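You operate a simulated robot arm through the tools that you are given. There is no shell and no other tool.

You run a simulated robot arm. Do the job below in one go: nothing can be reset, and whatever is moved stays where it is left.

Task
Put things in order on the left end of the control desk. At the end: the green tag (marked "GOOD") stands on top of the brown carton (marked "FELTS"); the pink plug (marked "BELT") stands where the vial stood; the black peg is on the teal lunch box; the vial from the left end of the control desk stands where the green tag stood; whatever was shut is shut again. Leave all else as you found it, and nothing knocked over.

Only the result counts: the job must be done as asked and must still hold three seconds after the hand-in. Knocking over, shifting, dropping, spilling or breaking anything else fails it.

Robot
A 6-joint arm with a two-finger gripper, fixed in place. Base frame: the origin is on the floor under the middle of its stand, x ahead of it, y to its left, z up; the work surface is at about z = 760. Lengths are in mm, angles in rad, forces in N, time in s.
With the tool pointing down near the work surface it reaches from about 300 to 680 mm from the base axis. Its first joint turns from -1.152 to 1.152 rad. Payload 2.45 kg.
The TCP is the grasp point between the finger pads, 30 mm short of the fingertips. In the tool frame z runs along the fingers and y along their closing line. The gripper opens to 106 mm; its body begins 79 mm behind the TCP.
Orientation is that of the tool frame in the base frame, as a unit quaternion [x, y, z, w]. With the fingers straight down and closing along the base's y, the tool's x points along the base's -x, its y along +y and its z along -z.

Tools
- The arm moves only by the tool step_arm. Its argument "increments" is a list of rows, each a list of 3 entries, a list of its own where there are three numbers: the closure in counts, from 0 (fully open) to 255 (shut), then the shift along the base's x, y, z in units of 20 mm (1.0 is 20 mm), then the turn, a rotation vector about the base's x, y, z in units of 8 degrees (1.0 is 8 degrees). In form: [[claw, [x, y, z], [wx, wy, wz]], ...]. A call has 1 to 20 rows; each row shifts and turns the commanded pose from where the row before left it. A call with a number of a shift or a turn outside -1 to 1 is refused whole. A row lasts 0.2 s, in which the tool goes at most 50 mm and 0.15 rad; a call with a longer step from one row to the next is refused whole, and so is a gripper value outside its range. Where a pose cannot be reached the arm comes as near as it can. A force on the tool above 40 N (or 10 N above the force at the start of the call, whichever is more), or a blocked arm, ends the call early, and 0.2 s more pass. Each finger travels about 153 mm/s and halts on what it meets, pressing with about 36 N; the grip force reading is that of the motor and also rises with nothing between the fingers. The clock runs only during rows and for 0.2 s after the last one: add rows that do not move to give the fingers time. The reply holds the time, the measured pose of the TCP, the force on the tool along the base axes, the opening and the grip force, in the units named above and with some noise, with the torque about the TCP (base axes, N m) and any sound that the robot's microphone picked up.
- Cameras (640 x 400 px; columns grow to the right, rows downward): "scene" is fixed at [55.3, 413.3, 1399.5]; the picture's right is [-0.77, -0.64, 0.00], its down [-0.39, 0.47, -0.79] and it looks along [0.51, -0.61, -0.61] (base axes); focal length 354 px, centre (320, 200). "wrist" rides on the gripper at [76, -2, -106] in the tool frame; the picture's right is [0.02, 1.00, 0.00], its down [-0.78, 0.02, -0.62] and it looks along [-0.62, 0.01, 0.78] (tool axes); focal length 247 px, centre (320, 200). There is no depth. A picture from a camera that has moved, and an enlarged one, comes with that camera's place and axes in the base frame and with its lens.
- camera(camera): a new picture of that camera. The clock stands still meanwhile.
- inspect(camera, box): a new picture of the part [left, top, right, bottom] of that camera's present view, enlarged. The clock stands still meanwhile.
- close_job(): hands the job in; it is judged then, once.

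Places have to be worked out from the pictures, the camera data and where the tool is seen. Open the gripper and draw the arm clear of the work before you hand the job in, unless the task says otherwise.

The tools are called after "Emit:" as name(argument=value, ...) on one line, values as JSON. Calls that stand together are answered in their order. step_arm: Moves the arm, as the interface text tells. Its arguments: {"type":"object","properties":{"increments":{"type":"array","items":{"type":"array"}}},"required":["increments"]} The other tools are called the same way: camera (camera) takes a picture; inspect (camera, box) takes an enlarged picture of a part of a camera's view; close_job () hands the job in.

At the start:

```text
time: 0.0
tcp_pos: [429.2, 14.6, 1075.5]
orientation: [0.0, 1.0, 0.002, 0.0]
force: [0.1, -0.3, 0.3]
moment: [-0.02, 0.0, -0.02]
gripper_width: 106.3
grip_force: 0.0
```

scene: 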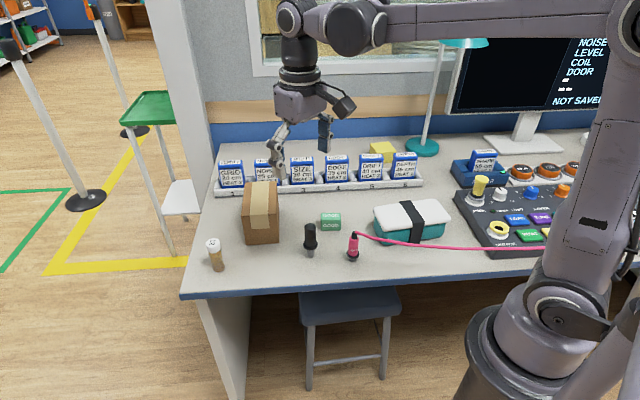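
wrist: 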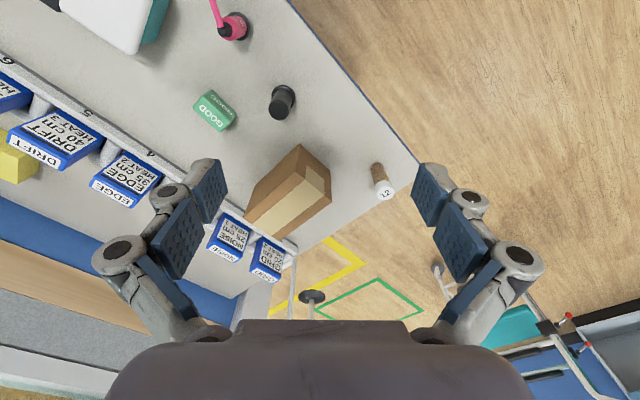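

The first pictures show the vial, carton, green tag, black peg, corded pink plug and lunch box. I'll enlarge them before planning.

Emit:
inspect(camera="scene", box=[180, 140, 340, 290])

Emit:
inspect(camera="scene", box=[300, 140, 480, 290])

Emit:
inspect(camera="wrist", box=[180, 60, 420, 240])

Emit:
inspect(camera="scene", box=[430, 130, 640, 290])

```text
2.67 times, centred on (260, 215) of scene
camera zoom: at [55.3, 413.3, 1399.5], right [-0.77, -0.64, 0.0], down [-0.39, 0.47, -0.79], along [0.51, -0.61, -0.61], focal length 944 px, centre (480, 160)
```

zoom: 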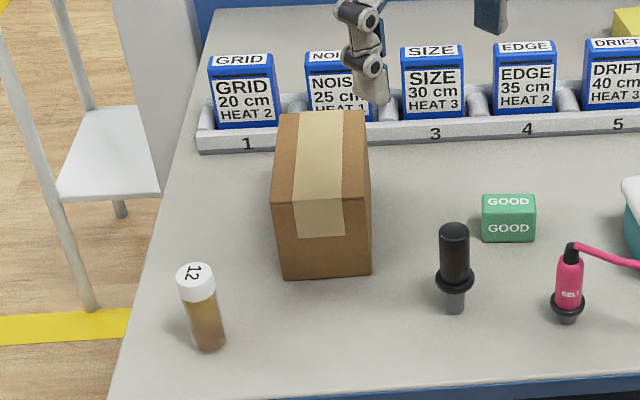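

```text
2.67 times, centred on (390, 215) of scene
camera zoom: at [55.3, 413.3, 1399.5], right [-0.77, -0.64, 0.0], down [-0.39, 0.47, -0.79], along [0.51, -0.61, -0.61], focal length 944 px, centre (133, 160)
```

zoom: 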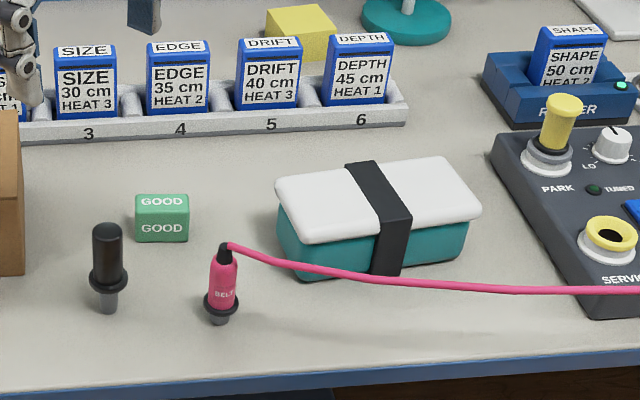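

```text
2.22 times, centred on (300, 150) of wrist
camera zoom: at [352.8, 12.2, 1182.7], right [-0.02, 1.0, 0.0], down [0.78, 0.02, 0.62], along [0.62, 0.01, -0.78], focal length 549 px, centre (364, 311)
```

zoom: 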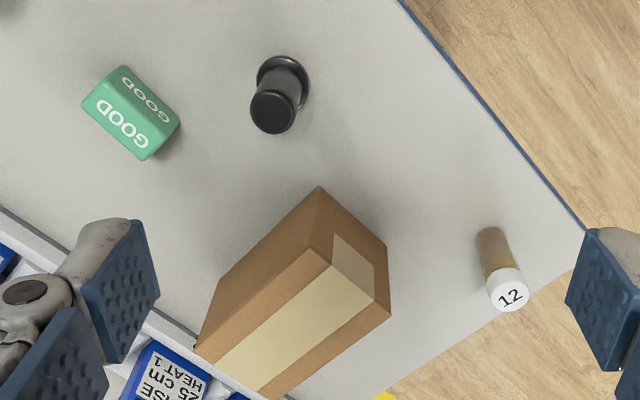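

```text
2.50 times, centred on (535, 210) of scene
camera zoom: at [55.3, 413.3, 1399.5], right [-0.77, -0.64, 0.0], down [-0.39, 0.47, -0.79], along [0.51, -0.61, -0.61], focal length 885 px, centre (-218, 175)
```

zoom: 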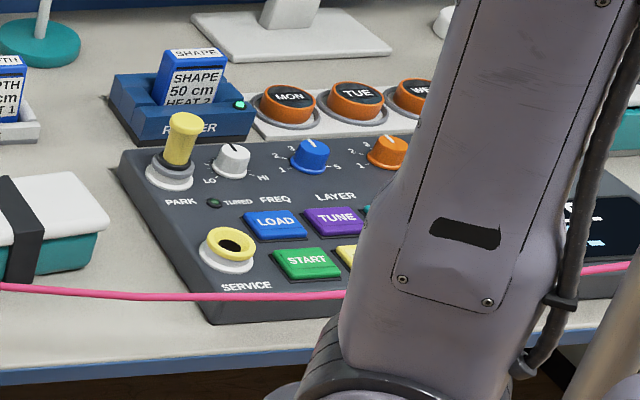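

The vial looks to be near (602,130), the peg near (464,-40), the plug near (379,-99) and the tag near (505,-168). The cord matters for moving the plug, so I'll trace where it goes, then check the rest of the layout.

Emit:
inspect(camera="scene", box=[600, 120, 640, 400])

Emit:
inspect(camera="wrist", box=[40, 0, 300, 140])

Emit:
inspect(camera="scene", box=[335, 190, 415, 270])

```text
1.43 times, centred on (620, 260) of scene
camera zoom: at [55.3, 413.3, 1399.5], right [-0.77, -0.64, 0.0], down [-0.39, 0.47, -0.79], along [0.51, -0.61, -0.61], focal length 506 px, centre (-109, 114)
```

zoom: 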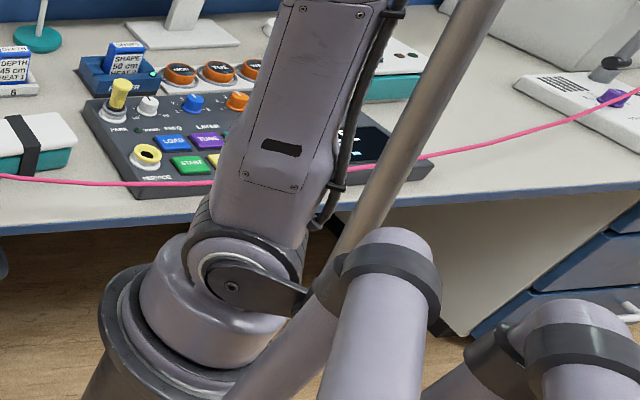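

```text
2.46 times, centred on (170, 70) of wrist
camera zoom: at [352.8, 12.2, 1182.7], right [-0.02, 1.0, 0.0], down [0.78, 0.02, 0.62], along [0.62, 0.01, -0.78], focal length 608 px, centre (689, 520)
```

zoom: 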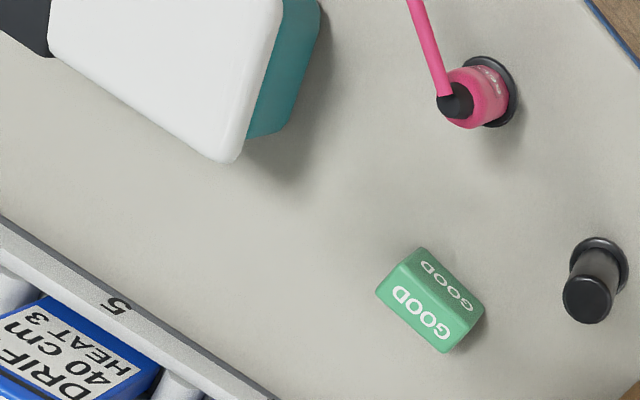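

```text
5.00 times, centred on (375, 230) of scene
camera zoom: at [55.3, 413.3, 1399.5], right [-0.77, -0.64, 0.0], down [-0.39, 0.47, -0.79], along [0.51, -0.61, -0.61], focal length 1770 px, centre (45, 50)
```

zoom: 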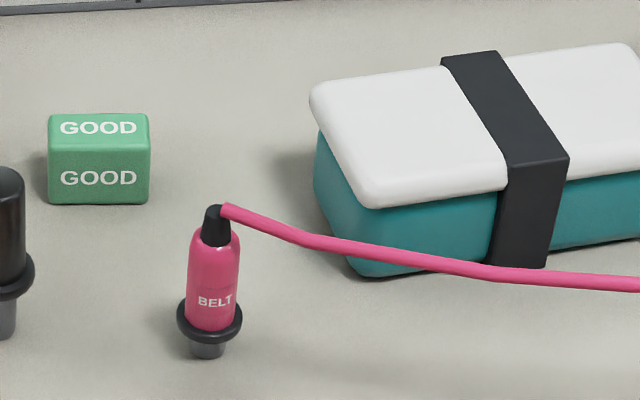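

The cord hangs from the plug's top off past the robot's right side. My order is tag to carton, vial to the tag's spot, peg to the lunch box, then plug to the vial's spot. I'll hover over the tag at about (488,-150), turned about +40°, to measure it more exactly.

Emit:
step_arm(increments=[[0, [0.3, -0.83, -0.5], [0, 0, 0.5]], [0, [0.3, -0.83, -0.5], [0, 0, 0.5]], [0, [0.3, -0.83, -0.5], [0, 0, 0.5]], [0, [0.3, -0.83, -0.5], [0, 0, 0.5]], [0, [0.3, -0.83, -0.5], [0, 0, 0.5]], [0, [0.3, -0.83, -0.5], [0, 0, 0.5]], [0, [0.3, -0.83, -0.5], [0, 0, 0.5]], [0, [0.3, -0.83, -0.5], [0, 0, 0.5]], [0, [0.3, -0.83, -0.5], [0, 0, 0.5]], [0, [0.25, -0.78, -0.5], [0, 0, 0.5]], [0, [0, 0, 0], [0, 0, 0]]])

```text
time: 2.4
tcp_pos: [488.0, -150.3, 976.5]
orientation: [-0.343, 0.94, -0.001, 0.0]
force: [0.1, 0.5, 0.3]
moment: [-0.01, 0.02, -0.01]
gripper_width: 106.0
grip_force: 0.0
```

I'm at (488,-150,976) and turned about 40°. Now I'll take pictures to measure the tag and its surroundings.

Emit:
camera(camera="wrist")

Emit:
camera(camera="scene")

```text
taken
camera wrist: at [431.2, -201.8, 1082.9], right [-0.66, 0.75, 0.0], down [0.59, 0.52, 0.62], along [0.47, 0.41, -0.78], focal length 247 px, centre (320, 200)
```

wrist: 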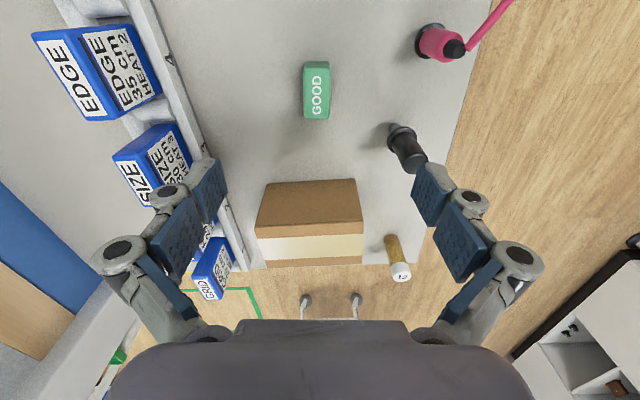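

```text
taken
```

scene: 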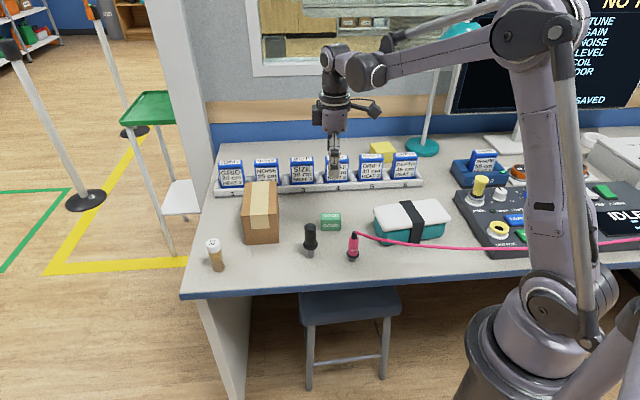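

The tag looks nearly aligned with the gripper. I'll enlarge it, and also the vial and carton from this new angle.

Emit:
inspect(camera="wrist", box=[276, 45, 356, 135])

Emit:
inspect(camera="wrist", box=[240, 165, 440, 290])

Emit:
inspect(camera="wrist", box=[370, 0, 530, 180])

Emit:
inspect(camera="scene", box=[600, 120, 640, 400])

```text
4.44 times, centred on (316, 90) of wrist
camera zoom: at [431.2, -201.8, 1082.9], right [-0.66, 0.75, 0.0], down [0.59, 0.52, 0.62], along [0.47, 0.41, -0.78], focal length 1098 px, centre (338, 689)
```

zoom: 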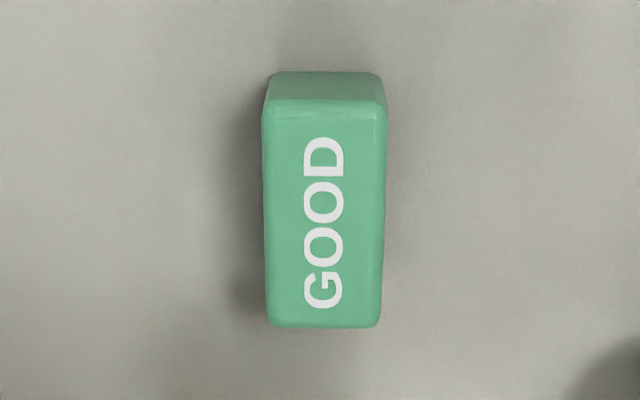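

```text
3.20 times, centred on (340, 228) of wrist
camera zoom: at [431.2, -201.8, 1082.9], right [-0.66, 0.75, 0.0], down [0.59, 0.52, 0.62], along [0.47, 0.41, -0.78], focal length 790 px, centre (256, 112)
```

zoom: 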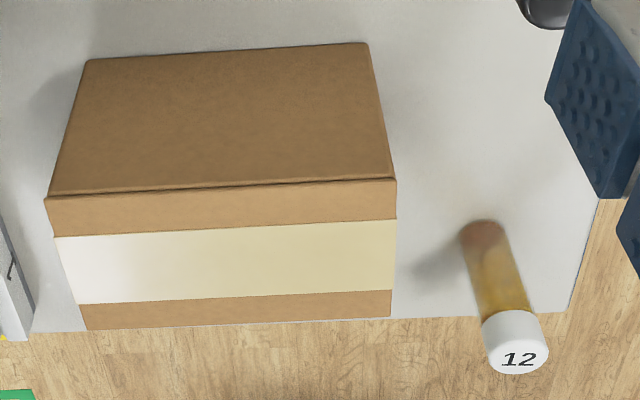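

```text
2.22 times, centred on (450, 90) of wrist
camera zoom: at [431.2, -201.8, 1082.9], right [-0.66, 0.75, 0.0], down [0.59, 0.52, 0.62], along [0.47, 0.41, -0.78], focal length 549 px, centre (31, 444)
```

zoom: 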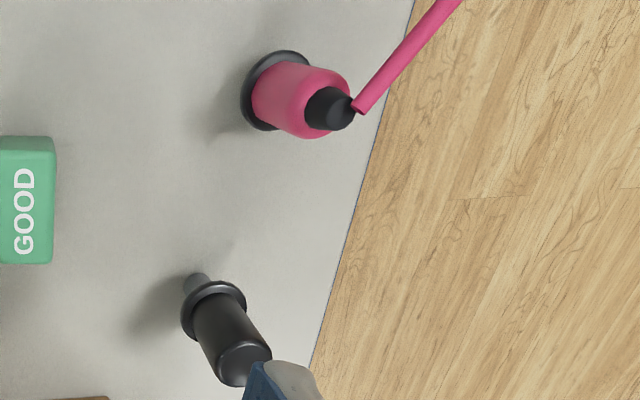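

```text
1.43 times, centred on (620, 260) of scene
camera zoom: at [55.3, 413.3, 1399.5], right [-0.77, -0.64, 0.0], down [-0.39, 0.47, -0.79], along [0.51, -0.61, -0.61], focal length 506 px, centre (-109, 114)
```

zoom: 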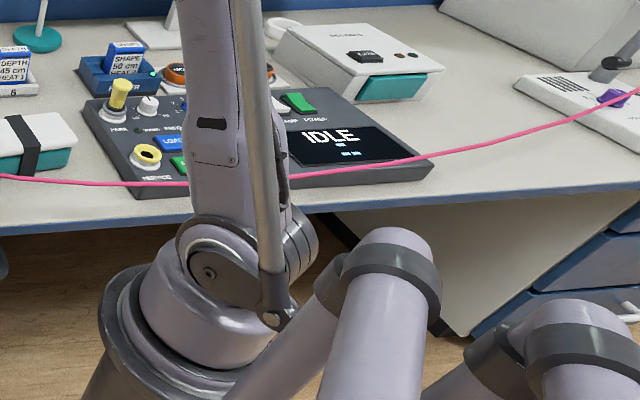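

The tag works out centred at about (491.5,-153), 28×52 mm and about 44 mm tall, aligned to within 1° of the gripper. I'll lower over it with the fingers part open, stopping just above to check.

Emit:
step_arm(increments=[[90, [0.17, -0.13, -0.5], [0, 0, 0.1]], [100, [0, 0, -1], [0, 0, 0]], [100, [0, 0, -1], [0, 0, 0]], [100, [0, 0, -1], [0, 0, 0]], [100, [0, 0, -1], [0, 0, 0]], [100, [0, 0, -1], [0, 0, 0]], [100, [0, 0, -1], [0, 0, 0]], [100, [0, 0, -0.5], [0, 0, 0]], [100, [0, 0, 0], [0, 0, 0]]])

Emit:
camera(camera="wrist")

Emit:
inspect(camera="scene", box=[280, 150, 420, 270])

```text
time: 4.4
tcp_pos: [491.0, -151.2, 835.5]
orientation: [-0.349, 0.937, 0.0, 0.0]
force: [0.1, -1.3, 0.6]
moment: [0.01, 0.01, -0.02]
gripper_width: 64.3
grip_force: 0.0
```

```text
taken
camera wrist: at [435.0, -204.2, 942.6], right [-0.67, 0.74, 0.0], down [0.58, 0.52, 0.62], along [0.46, 0.42, -0.78], focal length 247 px, centre (320, 200)
```

wrist: 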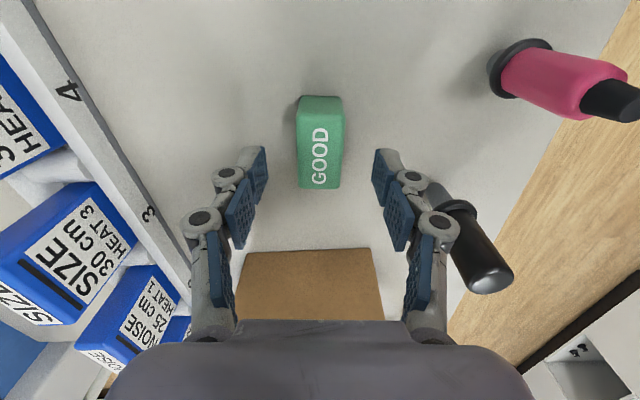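

```text
3.33 times, centred on (350, 210) of scene
camera zoom: at [55.3, 413.3, 1399.5], right [-0.77, -0.64, 0.0], down [-0.39, 0.47, -0.79], along [0.51, -0.61, -0.61], focal length 1180 px, centre (220, 167)
```

zoom: 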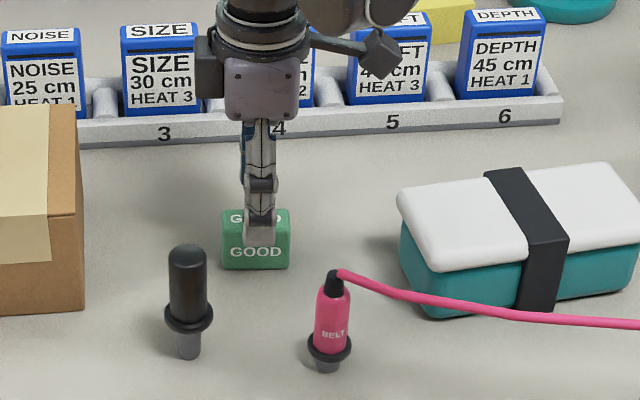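

The fingers straddle the tag and are centred on it. Next I'll lower to about z=797 and close.

Emit:
step_arm(increments=[[100, [0, 0, -0.8], [0, 0, 0]], [100, [0, 0, -0.7], [0, 0, 0]], [100, [0, 0, -0.45], [0, 0, 0]], [100, [0, 0, 0], [0, 0, 0]], [255, [0, 0, 0], [0, 0, 0]], [255, [0, 0, 0], [0, 0, 0]], [255, [0, 0, 0], [0, 0, 0]]])

```text
time: 6.0
tcp_pos: [490.0, -152.2, 797.0]
orientation: [-0.35, 0.937, -0.001, 0.001]
force: [0.5, 0.2, 0.5]
moment: [0.04, 0.01, 0.0]
gripper_width: 28.7
grip_force: 36.5
```

The tag is gripped at 28.7 mm wide. I'll lift it straight up and carry it over the carton to about (625,-30).

Emit:
step_arm(increments=[[255, [0, 0, 0.5], [0, 0, 0]], [255, [0, 0, 1], [0, 0, 0]], [255, [0, 0, 1], [0, 0, 0]], [255, [0, 0, 1], [0, 0, 0]], [255, [0, 0, 1], [0, 0, 0]], [255, [0, 0, 1], [0, 0, 0]], [255, [0, 0, 1], [0, 0, 0]], [255, [0.5, 0.45, 0.5], [0, 0, 0.05]], [255, [0.9, 0.8, 0], [0, 0, 0.1]], [255, [0.9, 0.8, 0], [0, 0, 0.1]], [255, [0.9, 0.8, 0], [0, 0, 0.1]], [255, [0.9, 0.8, 0], [0, 0, 0.1]], [255, [0.9, 0.8, 0], [0, 0, 0.1]], [255, [0.9, 0.8, 0], [0, 0, 0.05]], [255, [0.85, 0.85, 0], [0, 0, 0]], [255, [0, 0, 0], [0, 0, 0]]])

Emit:
camera(camera="wrist")

Emit:
camera(camera="scene")

```text
time: 9.4
tcp_pos: [626.3, -26.6, 939.3]
orientation: [-0.387, 0.922, 0.0, -0.001]
force: [0.0, -0.4, -1.2]
moment: [0.0, -0.03, -0.01]
gripper_width: 28.7
grip_force: 36.8
```

```text
taken
camera wrist: at [575.0, -84.7, 1044.3], right [-0.73, 0.68, 0.0], down [0.54, 0.57, 0.62], along [0.43, 0.45, -0.78], focal length 247 px, centre (320, 200)
```

wrist: 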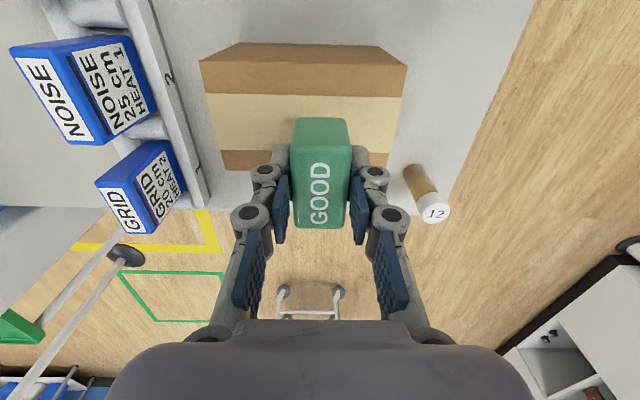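

```text
taken
```

scene: 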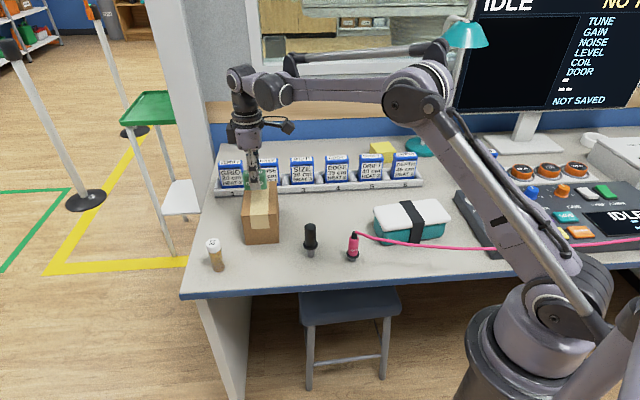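

The tag is over the carton, about 14 mm toward the front from its centre. Contact should come near TCP z≈891, so I'll lower to 896 and then feel for it in small steps.

Emit:
step_arm(increments=[[255, [-0.05, -0.15, -0.7], [0, 0, 0]], [255, [0, 0, -0.8], [0, 0, 0]], [255, [0, 0, -0.5], [0, 0, 0]], [255, [0, 0, -0.15], [0, 0, 0]], [255, [0, 0, 0], [0, 0, 0]]])

Emit:
inspect(camera="scene", box=[220, 140, 300, 210])

```text
time: 10.6
tcp_pos: [626.3, -33.3, 894.6]
orientation: [-0.388, 0.922, 0.001, 0.001]
force: [1.4, 0.9, 12.9]
moment: [0.02, -0.03, 0.0]
gripper_width: 29.1
grip_force: 35.9
```

```text
5.71 times, centred on (260, 175) of scene
camera zoom: at [55.1, 413.4, 1399.5], right [-0.77, -0.64, 0.0], down [-0.39, 0.47, -0.79], along [0.51, -0.61, -0.61], focal length 2023 px, centre (663, 343)
```

zoom: 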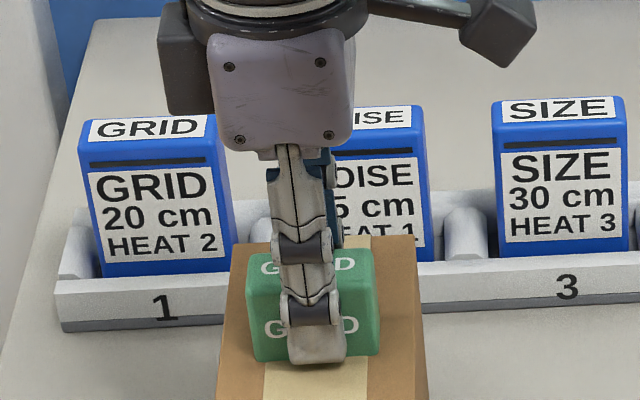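

The force rose to about 13 N, so the tag is resting on the carton. I'll ease up 1 mm, open slowly and retreat straight up.

Emit:
step_arm(increments=[[255, [0, 0, 0.04], [0, 0, 0]], [230, [0, 0, 0], [0, 0, 0]], [180, [0, 0, 0], [0, 0, 0]], [140, [0, 0, 0], [0, 0, 0]], [120, [0, 0, 0], [0, 0, 0]], [120, [0, 0, 0.4], [0, 0, 0]], [120, [0, 0, 0.8], [0, 0, 0]], [120, [0, 0, 1], [0, 0, 0]], [120, [0, 0, 1], [0, 0, 0]], [120, [0, 0, 0.5], [0, 0, 0]]])

Emit:
inspect(camera="scene", box=[190, 140, 320, 280])

Emit:
camera(camera="wrist")

```text
time: 12.8
tcp_pos: [624.7, -34.8, 969.1]
orientation: [-0.388, 0.922, 0.0, 0.0]
force: [0.5, 0.7, 0.4]
moment: [-0.01, -0.01, 0.0]
gripper_width: 56.1
grip_force: 0.1
```

```text
2.86 times, centred on (255, 210) of scene
camera zoom: at [55.3, 413.3, 1399.5], right [-0.77, -0.64, 0.0], down [-0.39, 0.47, -0.79], along [0.51, -0.61, -0.61], focal length 1012 px, centre (506, 171)
```

zoom: 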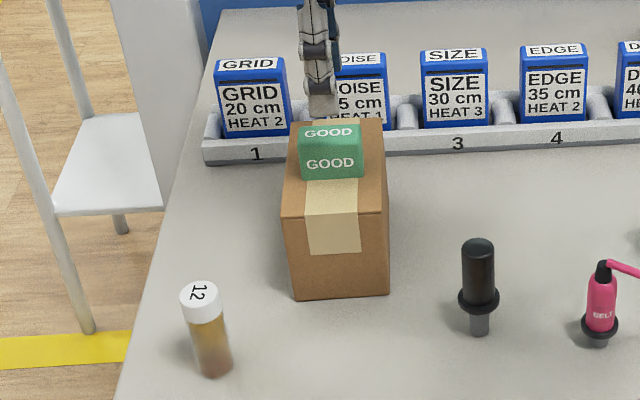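

```text
taken
camera wrist: at [573.0, -91.2, 1075.5], right [-0.73, 0.68, 0.0], down [0.54, 0.57, 0.62], along [0.42, 0.45, -0.78], focal length 247 px, centre (320, 200)
```

wrist: 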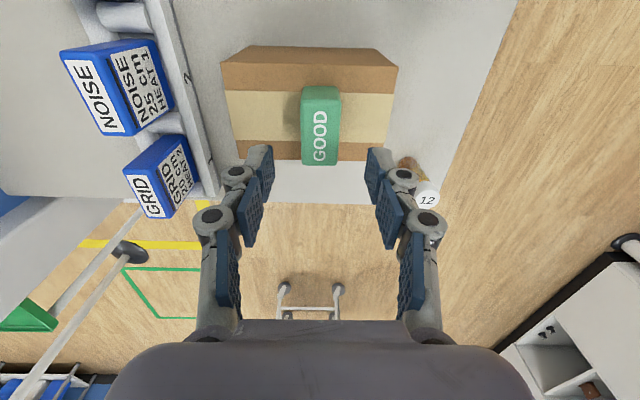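

The tag stands on the carton, and the carton hasn't shifted. Next I'll move above the vial near (603,131) and look down.

Emit:
step_arm(increments=[[100, [-0.12, 0.92, 0], [0, 0, 0]], [60, [-0.12, 0.92, 0], [0, 0, 0]], [60, [-0.12, 0.92, 0], [0, 0, 0]], [60, [-0.12, 0.92, 0], [0, 0, 0]], [60, [-0.12, 0.92, 0], [0, 0, 0]], [60, [-0.12, 0.92, 0], [0, 0, 0]], [60, [-0.12, 0.92, 0], [0, 0, 0]], [60, [-0.12, 0.92, -0.5], [0, 0, 0]], [60, [-0.12, 0.92, -0.5], [0, 0, 0]], [60, [0, 0, 0], [0, 0, 0]]])

Emit:
camera(camera="wrist")

Emit:
inspect(camera="wrist", box=[260, 20, 420, 140])

Emit:
inspect(camera="scene", box=[170, 180, 290, 290])

```text
time: 15.0
tcp_pos: [602.3, 132.7, 949.0]
orientation: [-0.388, 0.922, 0.0, 0.001]
force: [0.4, 0.1, -0.5]
moment: [0.01, 0.01, 0.0]
gripper_width: 80.8
grip_force: 0.2
```

```text
taken
camera wrist: at [551.7, 75.9, 1055.2], right [-0.73, 0.68, 0.0], down [0.54, 0.57, 0.62], along [0.43, 0.45, -0.78], focal length 247 px, centre (320, 200)
```

wrist: 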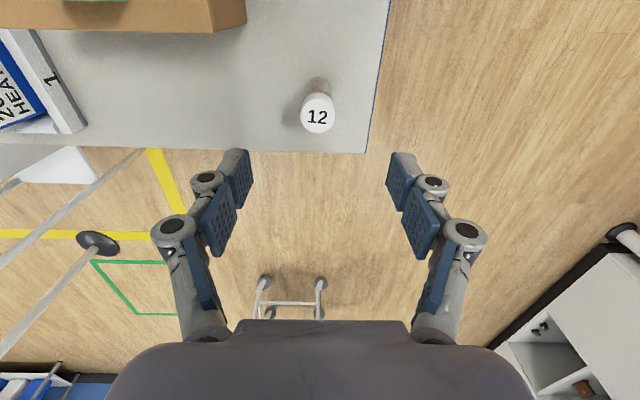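

```text
3.33 times, centred on (340, 80) of wrist
camera zoom: at [551.7, 75.9, 1055.2], right [-0.73, 0.68, 0.0], down [0.54, 0.57, 0.62], along [0.43, 0.45, -0.78], focal length 823 px, centre (253, 600)
```

zoom: 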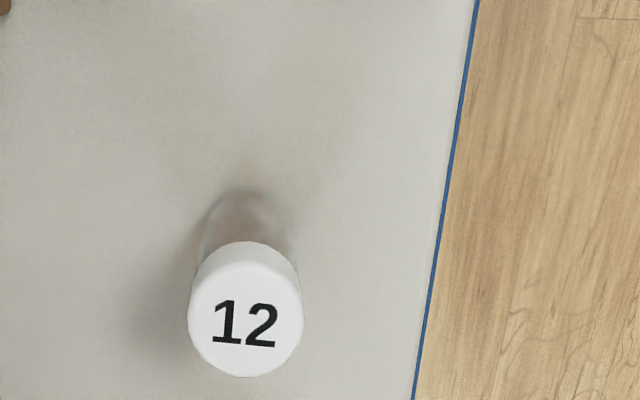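

```text
3.64 times, centred on (230, 235) of scene
camera zoom: at [55.3, 413.3, 1399.5], right [-0.77, -0.64, 0.0], down [-0.39, 0.47, -0.79], along [0.51, -0.61, -0.61], focal length 1288 px, centre (647, 73)
```

zoom: 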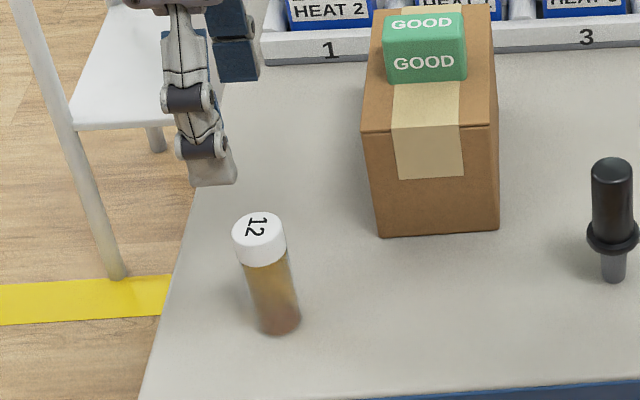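

From the wrist view the vial is at about (604,130), right under the tool, and about 84 mm tall. I'll lower with the fingers wide, then close on its body.

Emit:
step_arm(increments=[[60, [0.05, -0.07, -1], [0, 0, 0]], [60, [0, 0, -1], [0, 0, 0]], [60, [0, 0, -1], [0, 0, 0]], [60, [0, 0, -1], [0, 0, 0]], [60, [0, 0, -1], [0, 0, 0]], [60, [0, 0, -1], [0, 0, 0]], [60, [0, 0, -0.9], [0, 0, 0]], [60, [0, 0, -0.6], [0, 0, 0]], [60, [0, 0, -0.15], [0, 0, 0]], [60, [0, 0, 0], [0, 0, 0]]])

Emit:
camera(camera="wrist")

Emit:
inspect(camera="scene", box=[170, 180, 290, 290])

```text
time: 17.2
tcp_pos: [603.8, 130.9, 795.6]
orientation: [-0.388, 0.922, 0.0, 0.0]
force: [-0.1, 0.2, 0.0]
moment: [-0.02, -0.01, 0.01]
gripper_width: 81.2
grip_force: 0.1
```

```text
taken
camera wrist: at [552.7, 74.0, 902.1], right [-0.73, 0.68, 0.0], down [0.54, 0.57, 0.62], along [0.42, 0.45, -0.78], focal length 247 px, centre (320, 200)
```

wrist: 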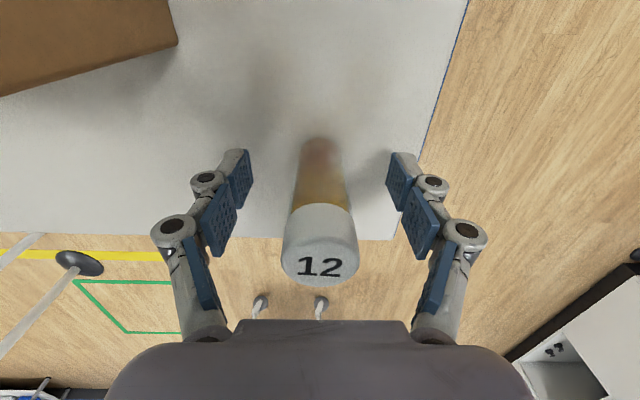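

```text
3.64 times, centred on (230, 235) of scene
camera zoom: at [55.3, 413.3, 1399.5], right [-0.77, -0.64, 0.0], down [-0.39, 0.47, -0.79], along [0.51, -0.61, -0.61], focal length 1288 px, centre (647, 73)
```

zoom: 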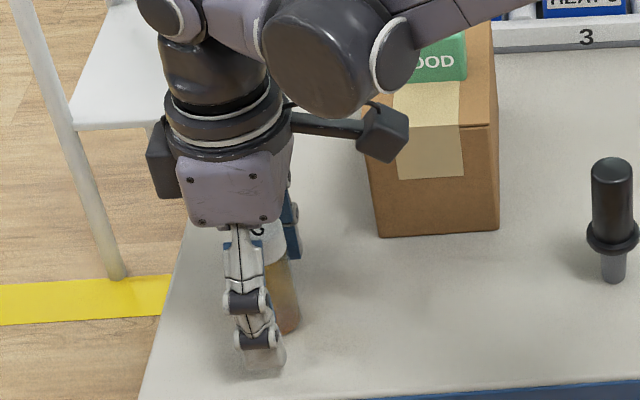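

The vial stands centred between the fingers with nothing touching. Closing now, then a small lift to check the hold.

Emit:
step_arm(increments=[[110, [0, 0, 0], [0, 0, 0]], [160, [0, 0, 0], [0, 0, 0]], [200, [0, 0, 0], [0, 0, 0]], [255, [0, 0, 0], [0, 0, 0]], [255, [0, 0, 0], [0, 0, 0]], [255, [0, 0, 0], [0, 0, 0]]])

Emit:
camera(camera="wrist")

```text
time: 18.6
tcp_pos: [604.5, 130.9, 796.1]
orientation: [-0.387, 0.922, 0.0, 0.0]
force: [0.2, -0.6, 1.0]
moment: [-0.02, -0.02, 0.01]
gripper_width: 28.8
grip_force: 36.0
```

```text
taken
camera wrist: at [552.7, 74.0, 902.3], right [-0.73, 0.68, 0.0], down [0.54, 0.57, 0.62], along [0.42, 0.45, -0.78], focal length 247 px, centre (320, 200)
```

wrist: 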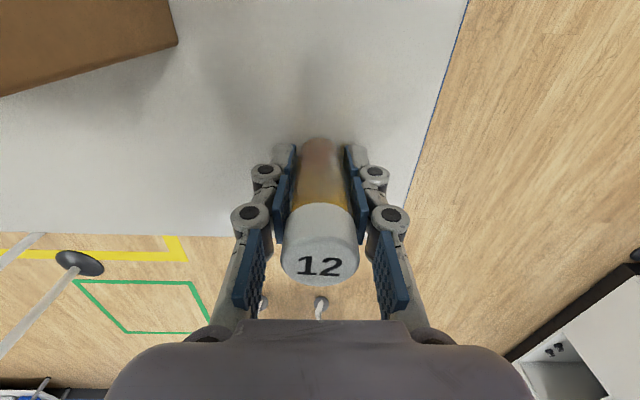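

The vial is held at 28.8 mm, so it stood at about (604,131). I'll lift it well above the tag's height before crossing.

Emit:
step_arm(increments=[[255, [0, 0, 0.3], [0, 0, 0]], [255, [0, 0, 0.7], [0, 0, 0]], [255, [0, 0, 1], [0, 0, 0]], [255, [0, 0, 1], [0, 0, 0]], [255, [0, 0, 1], [0, 0, 0]], [255, [0, 0, 1], [0, 0, 0]], [255, [0, 0, 1], [0, 0, 0]], [255, [0, 0, 1], [0, 0, 0]], [255, [0, 0, 0.7], [0, 0, 0]], [255, [0, 0, 0], [0, 0, 0]]])

Emit:
camera(camera="scene")

```text
time: 20.8
tcp_pos: [605.1, 130.1, 950.9]
orientation: [-0.387, 0.922, -0.001, 0.001]
force: [0.4, 0.0, -1.1]
moment: [0.04, -0.05, 0.03]
gripper_width: 28.4
grip_force: 35.8
```

```text
taken
```

scene: 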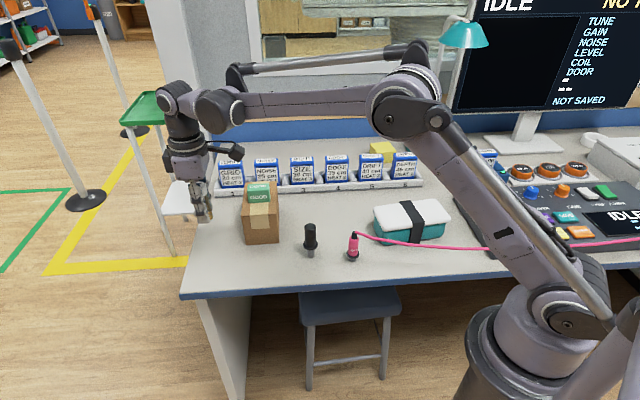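

The vial is held clear. I'll carry it across to the tag's old spot at about (490.5,-152.5), staying high.

Emit:
step_arm(increments=[[255, [-0.2, -0.5, 0], [0, 0, 0]], [255, [-0.38, -0.95, 0], [0, 0, 0]], [255, [-0.38, -0.95, 0], [0, 0, 0]], [255, [-0.38, -0.95, 0], [0, 0, 0]], [255, [-0.38, -0.95, 0], [0, 0, 0]], [255, [-0.38, -0.95, 0], [0, 0, 0]], [255, [-0.38, -0.95, 0], [0, 0, 0]], [255, [-0.38, -0.95, 0], [0, 0, 0]], [255, [-0.38, -0.95, 0], [0, 0, 0]], [255, [-0.38, -0.95, 0], [0, 0, 0]], [255, [-0.38, -0.95, 0], [0, 0, 0]], [255, [-0.38, -0.95, 0], [0, 0, 0]], [255, [-0.38, -0.95, 0], [0, 0, 0]], [255, [-0.38, -0.95, 0], [0, 0, 0]], [255, [-0.38, -0.95, 0], [0, 0, 0]], [255, [-0.2, -0.4, 0], [0, 0, 0]], [255, [0, 0, 0], [0, 0, 0]]])

Emit:
camera(camera="wrist")

Emit:
camera(camera="scene")

```text
time: 24.4
tcp_pos: [490.6, -153.3, 951.1]
orientation: [-0.387, 0.922, 0.0, 0.0]
force: [0.7, -0.4, -0.7]
moment: [0.03, 0.01, 0.0]
gripper_width: 28.7
grip_force: 35.9
```

```text
taken
camera wrist: at [437.7, -209.6, 1056.6], right [-0.73, 0.68, 0.0], down [0.54, 0.57, 0.62], along [0.42, 0.45, -0.78], focal length 247 px, centre (320, 200)
```

wrist: 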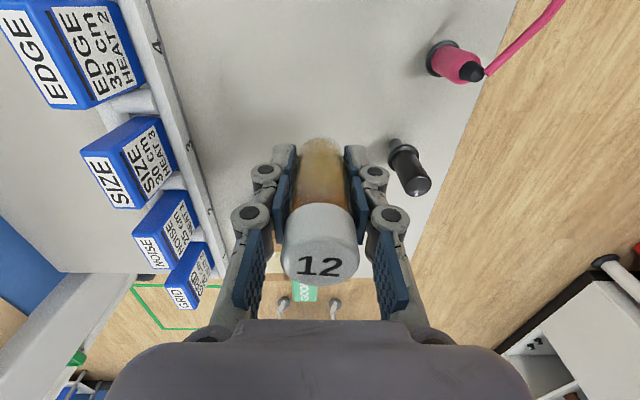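

```text
taken
```

scene: 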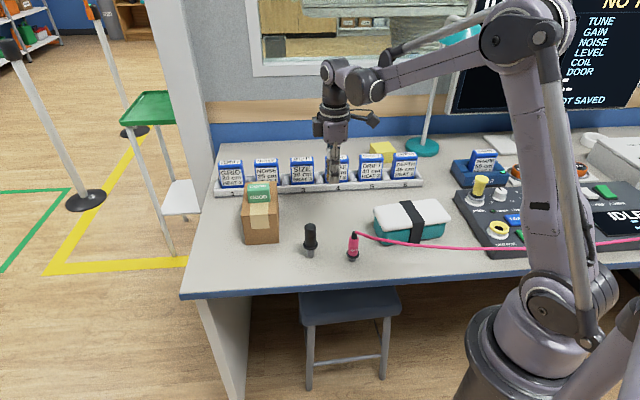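

The vial hangs over the tag's old spot. I'll lower it to just above the desk (it was gripped at TCP z≈796).

Emit:
step_arm(increments=[[255, [0, 0, -0.5], [0, 0, 0]], [255, [0, 0, -1], [0, 0, 0]], [255, [0, 0, -1], [0, 0, 0]], [255, [0, 0, -1], [0, 0, 0]], [255, [0, 0, -1], [0, 0, 0]], [255, [0, 0, -1], [0, 0, 0]], [255, [0, 0, -1], [0, 0, 0]], [255, [0, 0, -0.7], [0, 0, 0]], [255, [0, 0, -0.3], [0, 0, 0]], [255, [0, 0, -0.12], [0, 0, 0]], [255, [0, 0, 0], [0, 0, 0]]])

Emit:
inspect(camera="scene", box=[280, 150, 420, 270])

```text
time: 26.8
tcp_pos: [489.1, -153.8, 797.7]
orientation: [-0.387, 0.922, 0.0, 0.0]
force: [0.6, -0.2, -0.3]
moment: [-0.01, 0.02, 0.0]
gripper_width: 28.4
grip_force: 36.1
```

```text
3.33 times, centred on (350, 210) of scene
camera zoom: at [55.3, 413.3, 1399.5], right [-0.77, -0.64, 0.0], down [-0.39, 0.47, -0.79], along [0.51, -0.61, -0.61], focal length 1180 px, centre (220, 167)
```

zoom: 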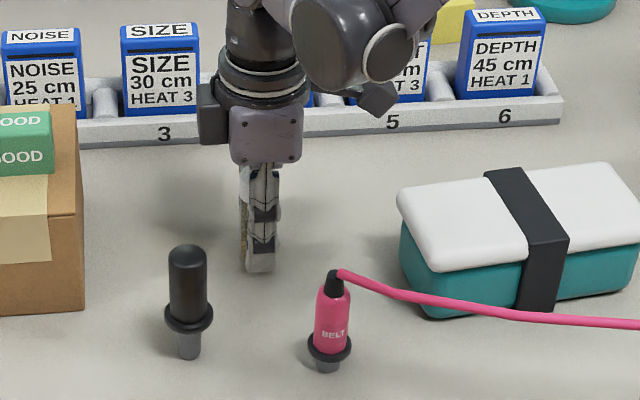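

No contact yet at z=797.7. I'll lower another 1.5 mm in tiny steps and read the force.

Emit:
step_arm(increments=[[255, [0.05, 0.02, -0.04], [0, 0, 0]], [255, [0, 0, -0.04], [0, 0, 0]], [255, [0, 0, 0], [0, 0, 0]]])

```text
time: 27.6
tcp_pos: [490.9, -155.1, 794.9]
orientation: [-0.388, 0.922, 0.0, 0.0]
force: [0.9, 0.4, 5.9]
moment: [0.03, -0.02, 0.0]
gripper_width: 28.2
grip_force: 36.0
```

It is touching at 5.9 N, so the vial rests on the desk. I'll open slowly to about 60 mm and rise straight up past its cap.

Emit:
step_arm(increments=[[255, [0, 0, 0.02], [0, 0, 0]], [220, [0, 0, 0], [0, 0, 0]], [180, [0, 0, 0], [0, 0, 0]], [140, [0, 0, 0], [0, 0, 0]], [100, [0, 0, 0], [0, 0, 0]], [90, [0, 0, 0], [0, 0, 0]], [90, [0, 0, 0.5], [0, 0, 0]], [90, [0, 0, 1], [0, 0, 0]], [90, [0, 0, 1], [0, 0, 0]], [90, [0, 0, 1], [0, 0, 0]], [90, [0, 0, 1], [0, 0, 0]], [90, [0, 0, 1], [0, 0, 0]], [90, [0, 0, 1], [0, 0, 0]], [90, [0, 0, 1], [0, 0, 0]], [90, [0, 0, 0], [0, 0, 0]]])

Emit:
camera(camera="wrist")

Emit:
inspect(camera="scene", box=[280, 150, 420, 270])

```text
time: 30.8
tcp_pos: [491.6, -152.3, 946.9]
orientation: [-0.388, 0.922, 0.001, 0.0]
force: [0.2, 0.1, 0.6]
moment: [0.02, -0.01, 0.0]
gripper_width: 68.5
grip_force: 0.0
```

```text
taken
camera wrist: at [440.0, -209.5, 1053.8], right [-0.73, 0.68, 0.0], down [0.54, 0.57, 0.62], along [0.42, 0.45, -0.78], focal length 247 px, centre (320, 200)
```

wrist: 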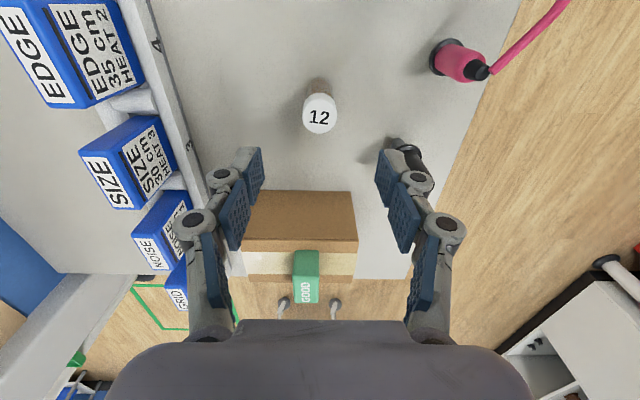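

```text
3.33 times, centred on (350, 210) of scene
camera zoom: at [55.3, 413.3, 1399.5], right [-0.77, -0.64, 0.0], down [-0.39, 0.47, -0.79], along [0.51, -0.61, -0.61], focal length 1180 px, centre (220, 167)
```

zoom: 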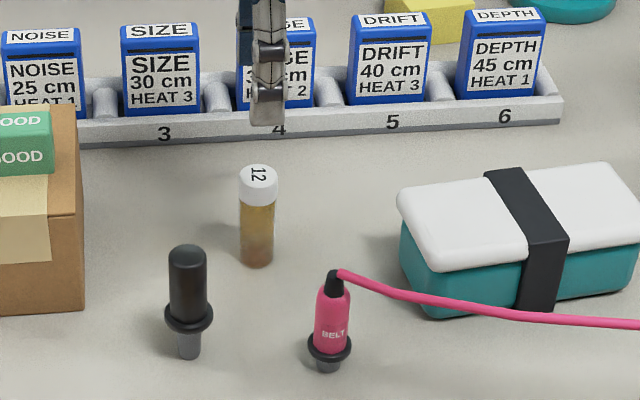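

The vial stands upright on the tag's old spot. Next I'll move above the black peg near (464,-40) for a closer look.

Emit:
step_arm(increments=[[90, [-0.2, 0.8, 0], [0, 0, 0]], [90, [-0.2, 0.8, 0], [0, 0, 0]], [90, [-0.2, 0.8, 0], [0, 0, 0]], [90, [-0.2, 0.8, 0], [0, 0, 0]], [90, [-0.2, 0.8, 0], [0, 0, 0]], [90, [-0.2, 0.8, 0], [0, 0, 0]], [90, [-0.2, 0.8, 0], [0, 0, 0]], [90, [0, 0, 0], [0, 0, 0]]])

Emit:
camera(camera="wrist")

Emit:
inspect(camera="wrist", box=[240, 40, 400, 160])

Emit:
inspect(camera="scene", box=[280, 200, 380, 270])

```text
time: 32.6
tcp_pos: [463.5, -42.1, 946.5]
orientation: [-0.387, 0.922, 0.0, 0.0]
force: [0.3, 0.0, -0.2]
moment: [-0.04, 0.0, -0.02]
gripper_width: 68.6
grip_force: 0.1
```

```text
taken
camera wrist: at [411.6, -98.1, 1053.2], right [-0.73, 0.68, 0.0], down [0.54, 0.57, 0.62], along [0.42, 0.45, -0.78], focal length 247 px, centre (320, 200)
```

wrist: 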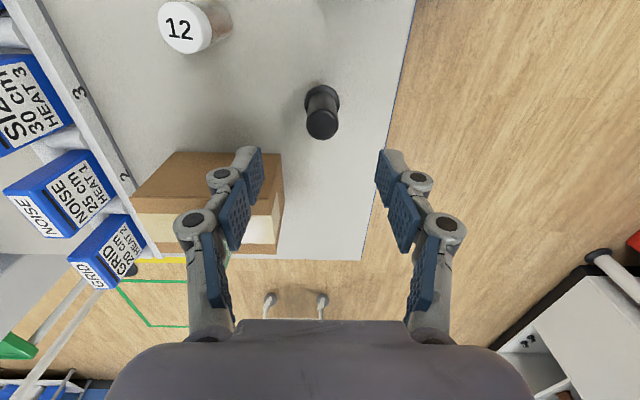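

```text
3.33 times, centred on (320, 100) of wrist
camera zoom: at [411.6, -98.1, 1053.2], right [-0.73, 0.68, 0.0], down [0.54, 0.57, 0.62], along [0.42, 0.45, -0.78], focal length 823 px, centre (320, 533)
```

zoom: 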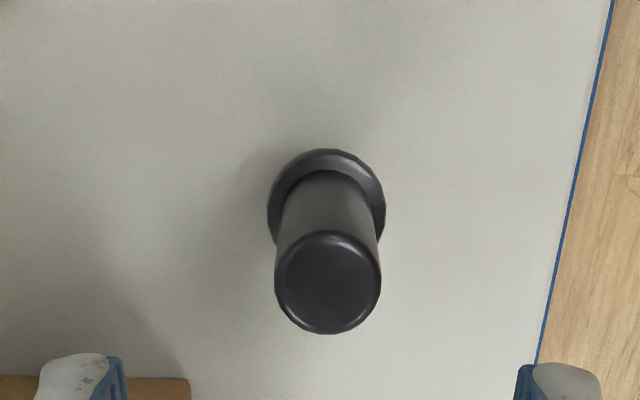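

```text
5.71 times, centred on (330, 235) of scene
camera zoom: at [55.3, 413.3, 1399.5], right [-0.77, -0.64, 0.0], down [-0.39, 0.47, -0.79], along [0.51, -0.61, -0.61], focal length 2023 px, centre (263, 0)
```

zoom: 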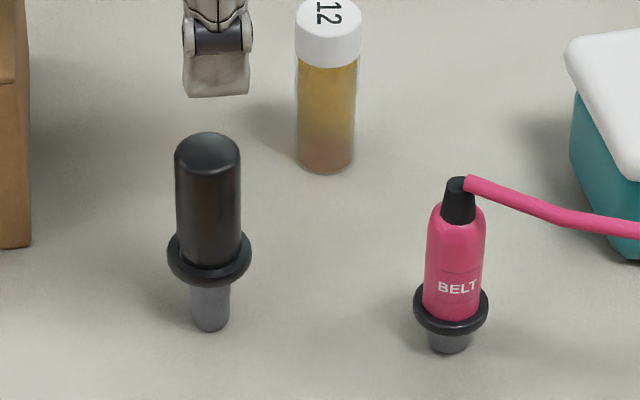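

The peg is at about (465,-40), with the flange top near z=798 and a handle about 27 mm thick up to z≈856. I'll grip the handle with the tips just above the flange, at TCP z≈833.

Emit:
step_arm(increments=[[90, [0.07, 0.1, -0.5], [0, 0, 0]], [90, [0, 0, -1], [0, 0, 0]], [90, [0, 0, -1], [0, 0, 0]], [90, [0, 0, -1], [0, 0, 0]], [90, [0, 0, -1], [0, 0, 0]], [90, [0, 0, -0.8], [0, 0, 0]], [90, [0, 0, -0.37], [0, 0, 0]], [90, [0, 0, 0], [0, 0, 0]]])

Emit:
camera(camera="wrist")

Emit:
inspect(camera="scene", box=[280, 200, 380, 270])

```text
time: 34.4
tcp_pos: [462.5, -39.5, 831.4]
orientation: [-0.387, 0.922, 0.0, 0.0]
force: [-0.9, -0.6, 0.5]
moment: [0.02, 0.0, -0.01]
gripper_width: 68.7
grip_force: 0.0
```

```text
taken
camera wrist: at [411.8, -96.3, 938.1], right [-0.73, 0.68, 0.0], down [0.54, 0.57, 0.62], along [0.42, 0.45, -0.78], focal length 247 px, centre (320, 200)
```

wrist: 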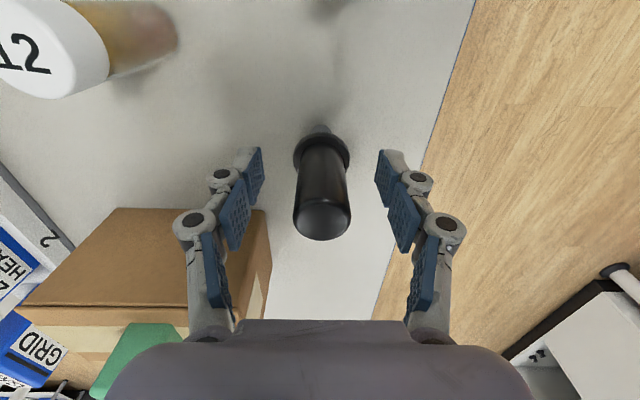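

```text
5.71 times, centred on (330, 235) of scene
camera zoom: at [55.3, 413.3, 1399.5], right [-0.77, -0.64, 0.0], down [-0.39, 0.47, -0.79], along [0.51, -0.61, -0.61], focal length 2023 px, centre (263, 0)
```

zoom: 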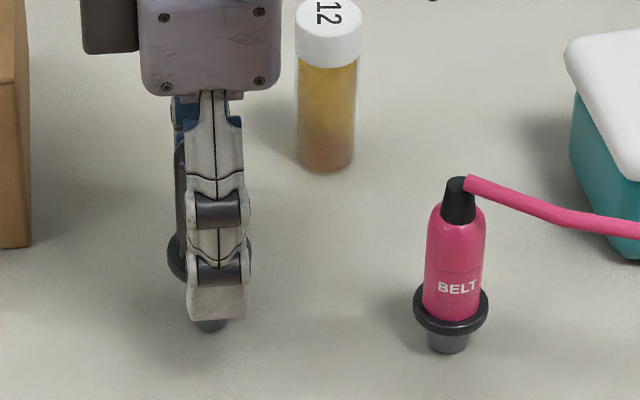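

The peg is centred between the fingers. I'll raise 3 mm for flange clearance and then close.

Emit:
step_arm(increments=[[90, [0.05, 0, 0.15], [0, 0, 0]], [130, [0, 0, 0], [0, 0, 0]], [170, [0, 0, 0], [0, 0, 0]], [210, [0, 0, 0], [0, 0, 0]], [255, [0, 0, 0], [0, 0, 0]], [255, [0, 0, 0], [0, 0, 0]], [255, [0, 0, 0], [0, 0, 0]]])

Emit:
inspect(camera="scene", box=[280, 200, 380, 270])

```text
time: 36.0
tcp_pos: [464.8, -38.9, 834.9]
orientation: [-0.387, 0.922, 0.0, 0.0]
force: [0.5, 0.1, 0.8]
moment: [0.03, 0.02, -0.02]
gripper_width: 24.0
grip_force: 36.1
```

```text
5.71 times, centred on (330, 235) of scene
camera zoom: at [55.3, 413.3, 1399.5], right [-0.77, -0.64, 0.0], down [-0.39, 0.47, -0.79], along [0.51, -0.61, -0.61], focal length 2023 px, centre (263, 0)
```

zoom: 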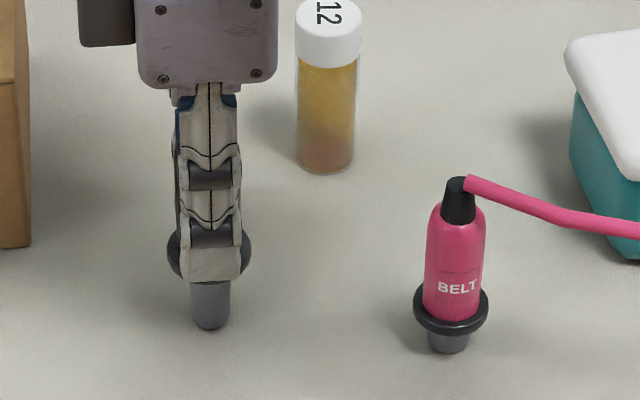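

The peg is gripped on its handle at 24 mm and is still vertical. I'll lift until the pin is at z≈900, then cross to above the lunch box's free left half near (354,-233).

Emit:
step_arm(increments=[[255, [0, 0, 0.3], [0, 0, 0]], [255, [0, 0, 0.8], [0, 0, 0]], [255, [0, 0, 1], [0, 0, 0]], [255, [0, 0, 1], [0, 0, 0]], [255, [0, 0, 1], [0, 0, 0]], [255, [0, 0, 1], [0, 0, 0]], [255, [0, 0, 1], [0, 0, 0]], [255, [0, 0, 0.9], [0, 0, 0]], [255, [-0.3, -0.45, 0.1], [0, 0, 0]], [255, [-0.52, -0.92, 0], [0, 0, 0]], [255, [-0.52, -0.92, 0], [0, 0, 0]], [255, [-0.52, -0.92, 0], [0, 0, 0]], [255, [-0.52, -0.92, 0], [0, 0, 0]], [255, [-0.52, -0.92, 0], [0, 0, 0]], [255, [-0.52, -0.92, 0], [0, 0, 0]], [255, [-0.52, -0.92, 0], [0, 0, 0]], [255, [-0.52, -0.92, 0], [0, 0, 0]], [255, [-0.52, -0.92, 0], [0, 0, 0]], [255, [-0.52, -0.97, 0], [0, 0, 0]], [255, [0, 0, 0], [0, 0, 0]]])

Emit:
camera(camera="wrist")

Emit:
camera(camera="scene")

```text
time: 40.2
tcp_pos: [355.8, -232.1, 976.6]
orientation: [-0.387, 0.922, 0.0, -0.001]
force: [-0.3, -0.2, -0.1]
moment: [-0.01, 0.03, 0.01]
gripper_width: 24.0
grip_force: 36.5
```

```text
taken
camera wrist: at [303.4, -288.3, 1083.1], right [-0.73, 0.68, 0.0], down [0.54, 0.57, 0.62], along [0.42, 0.45, -0.78], focal length 247 px, centre (320, 200)
```

wrist: 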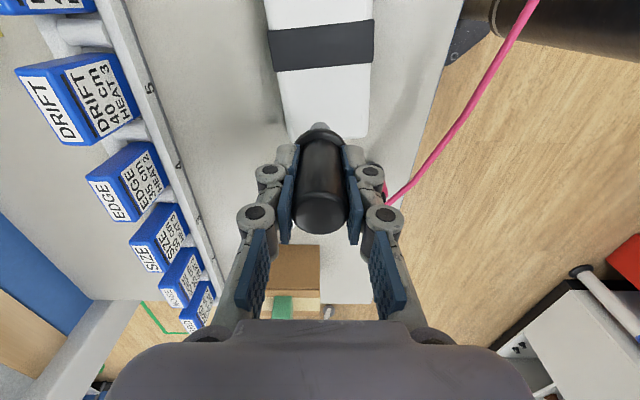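

```text
taken
```

scene: 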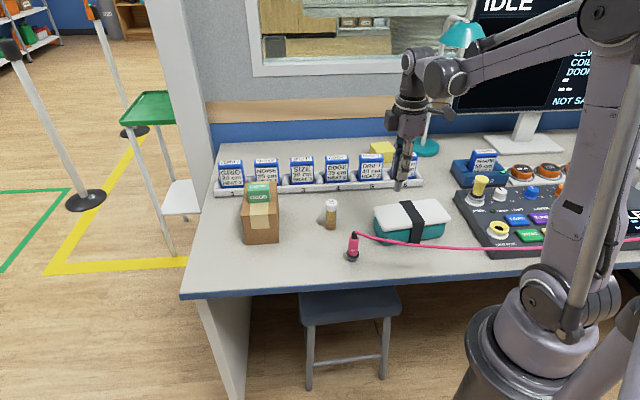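

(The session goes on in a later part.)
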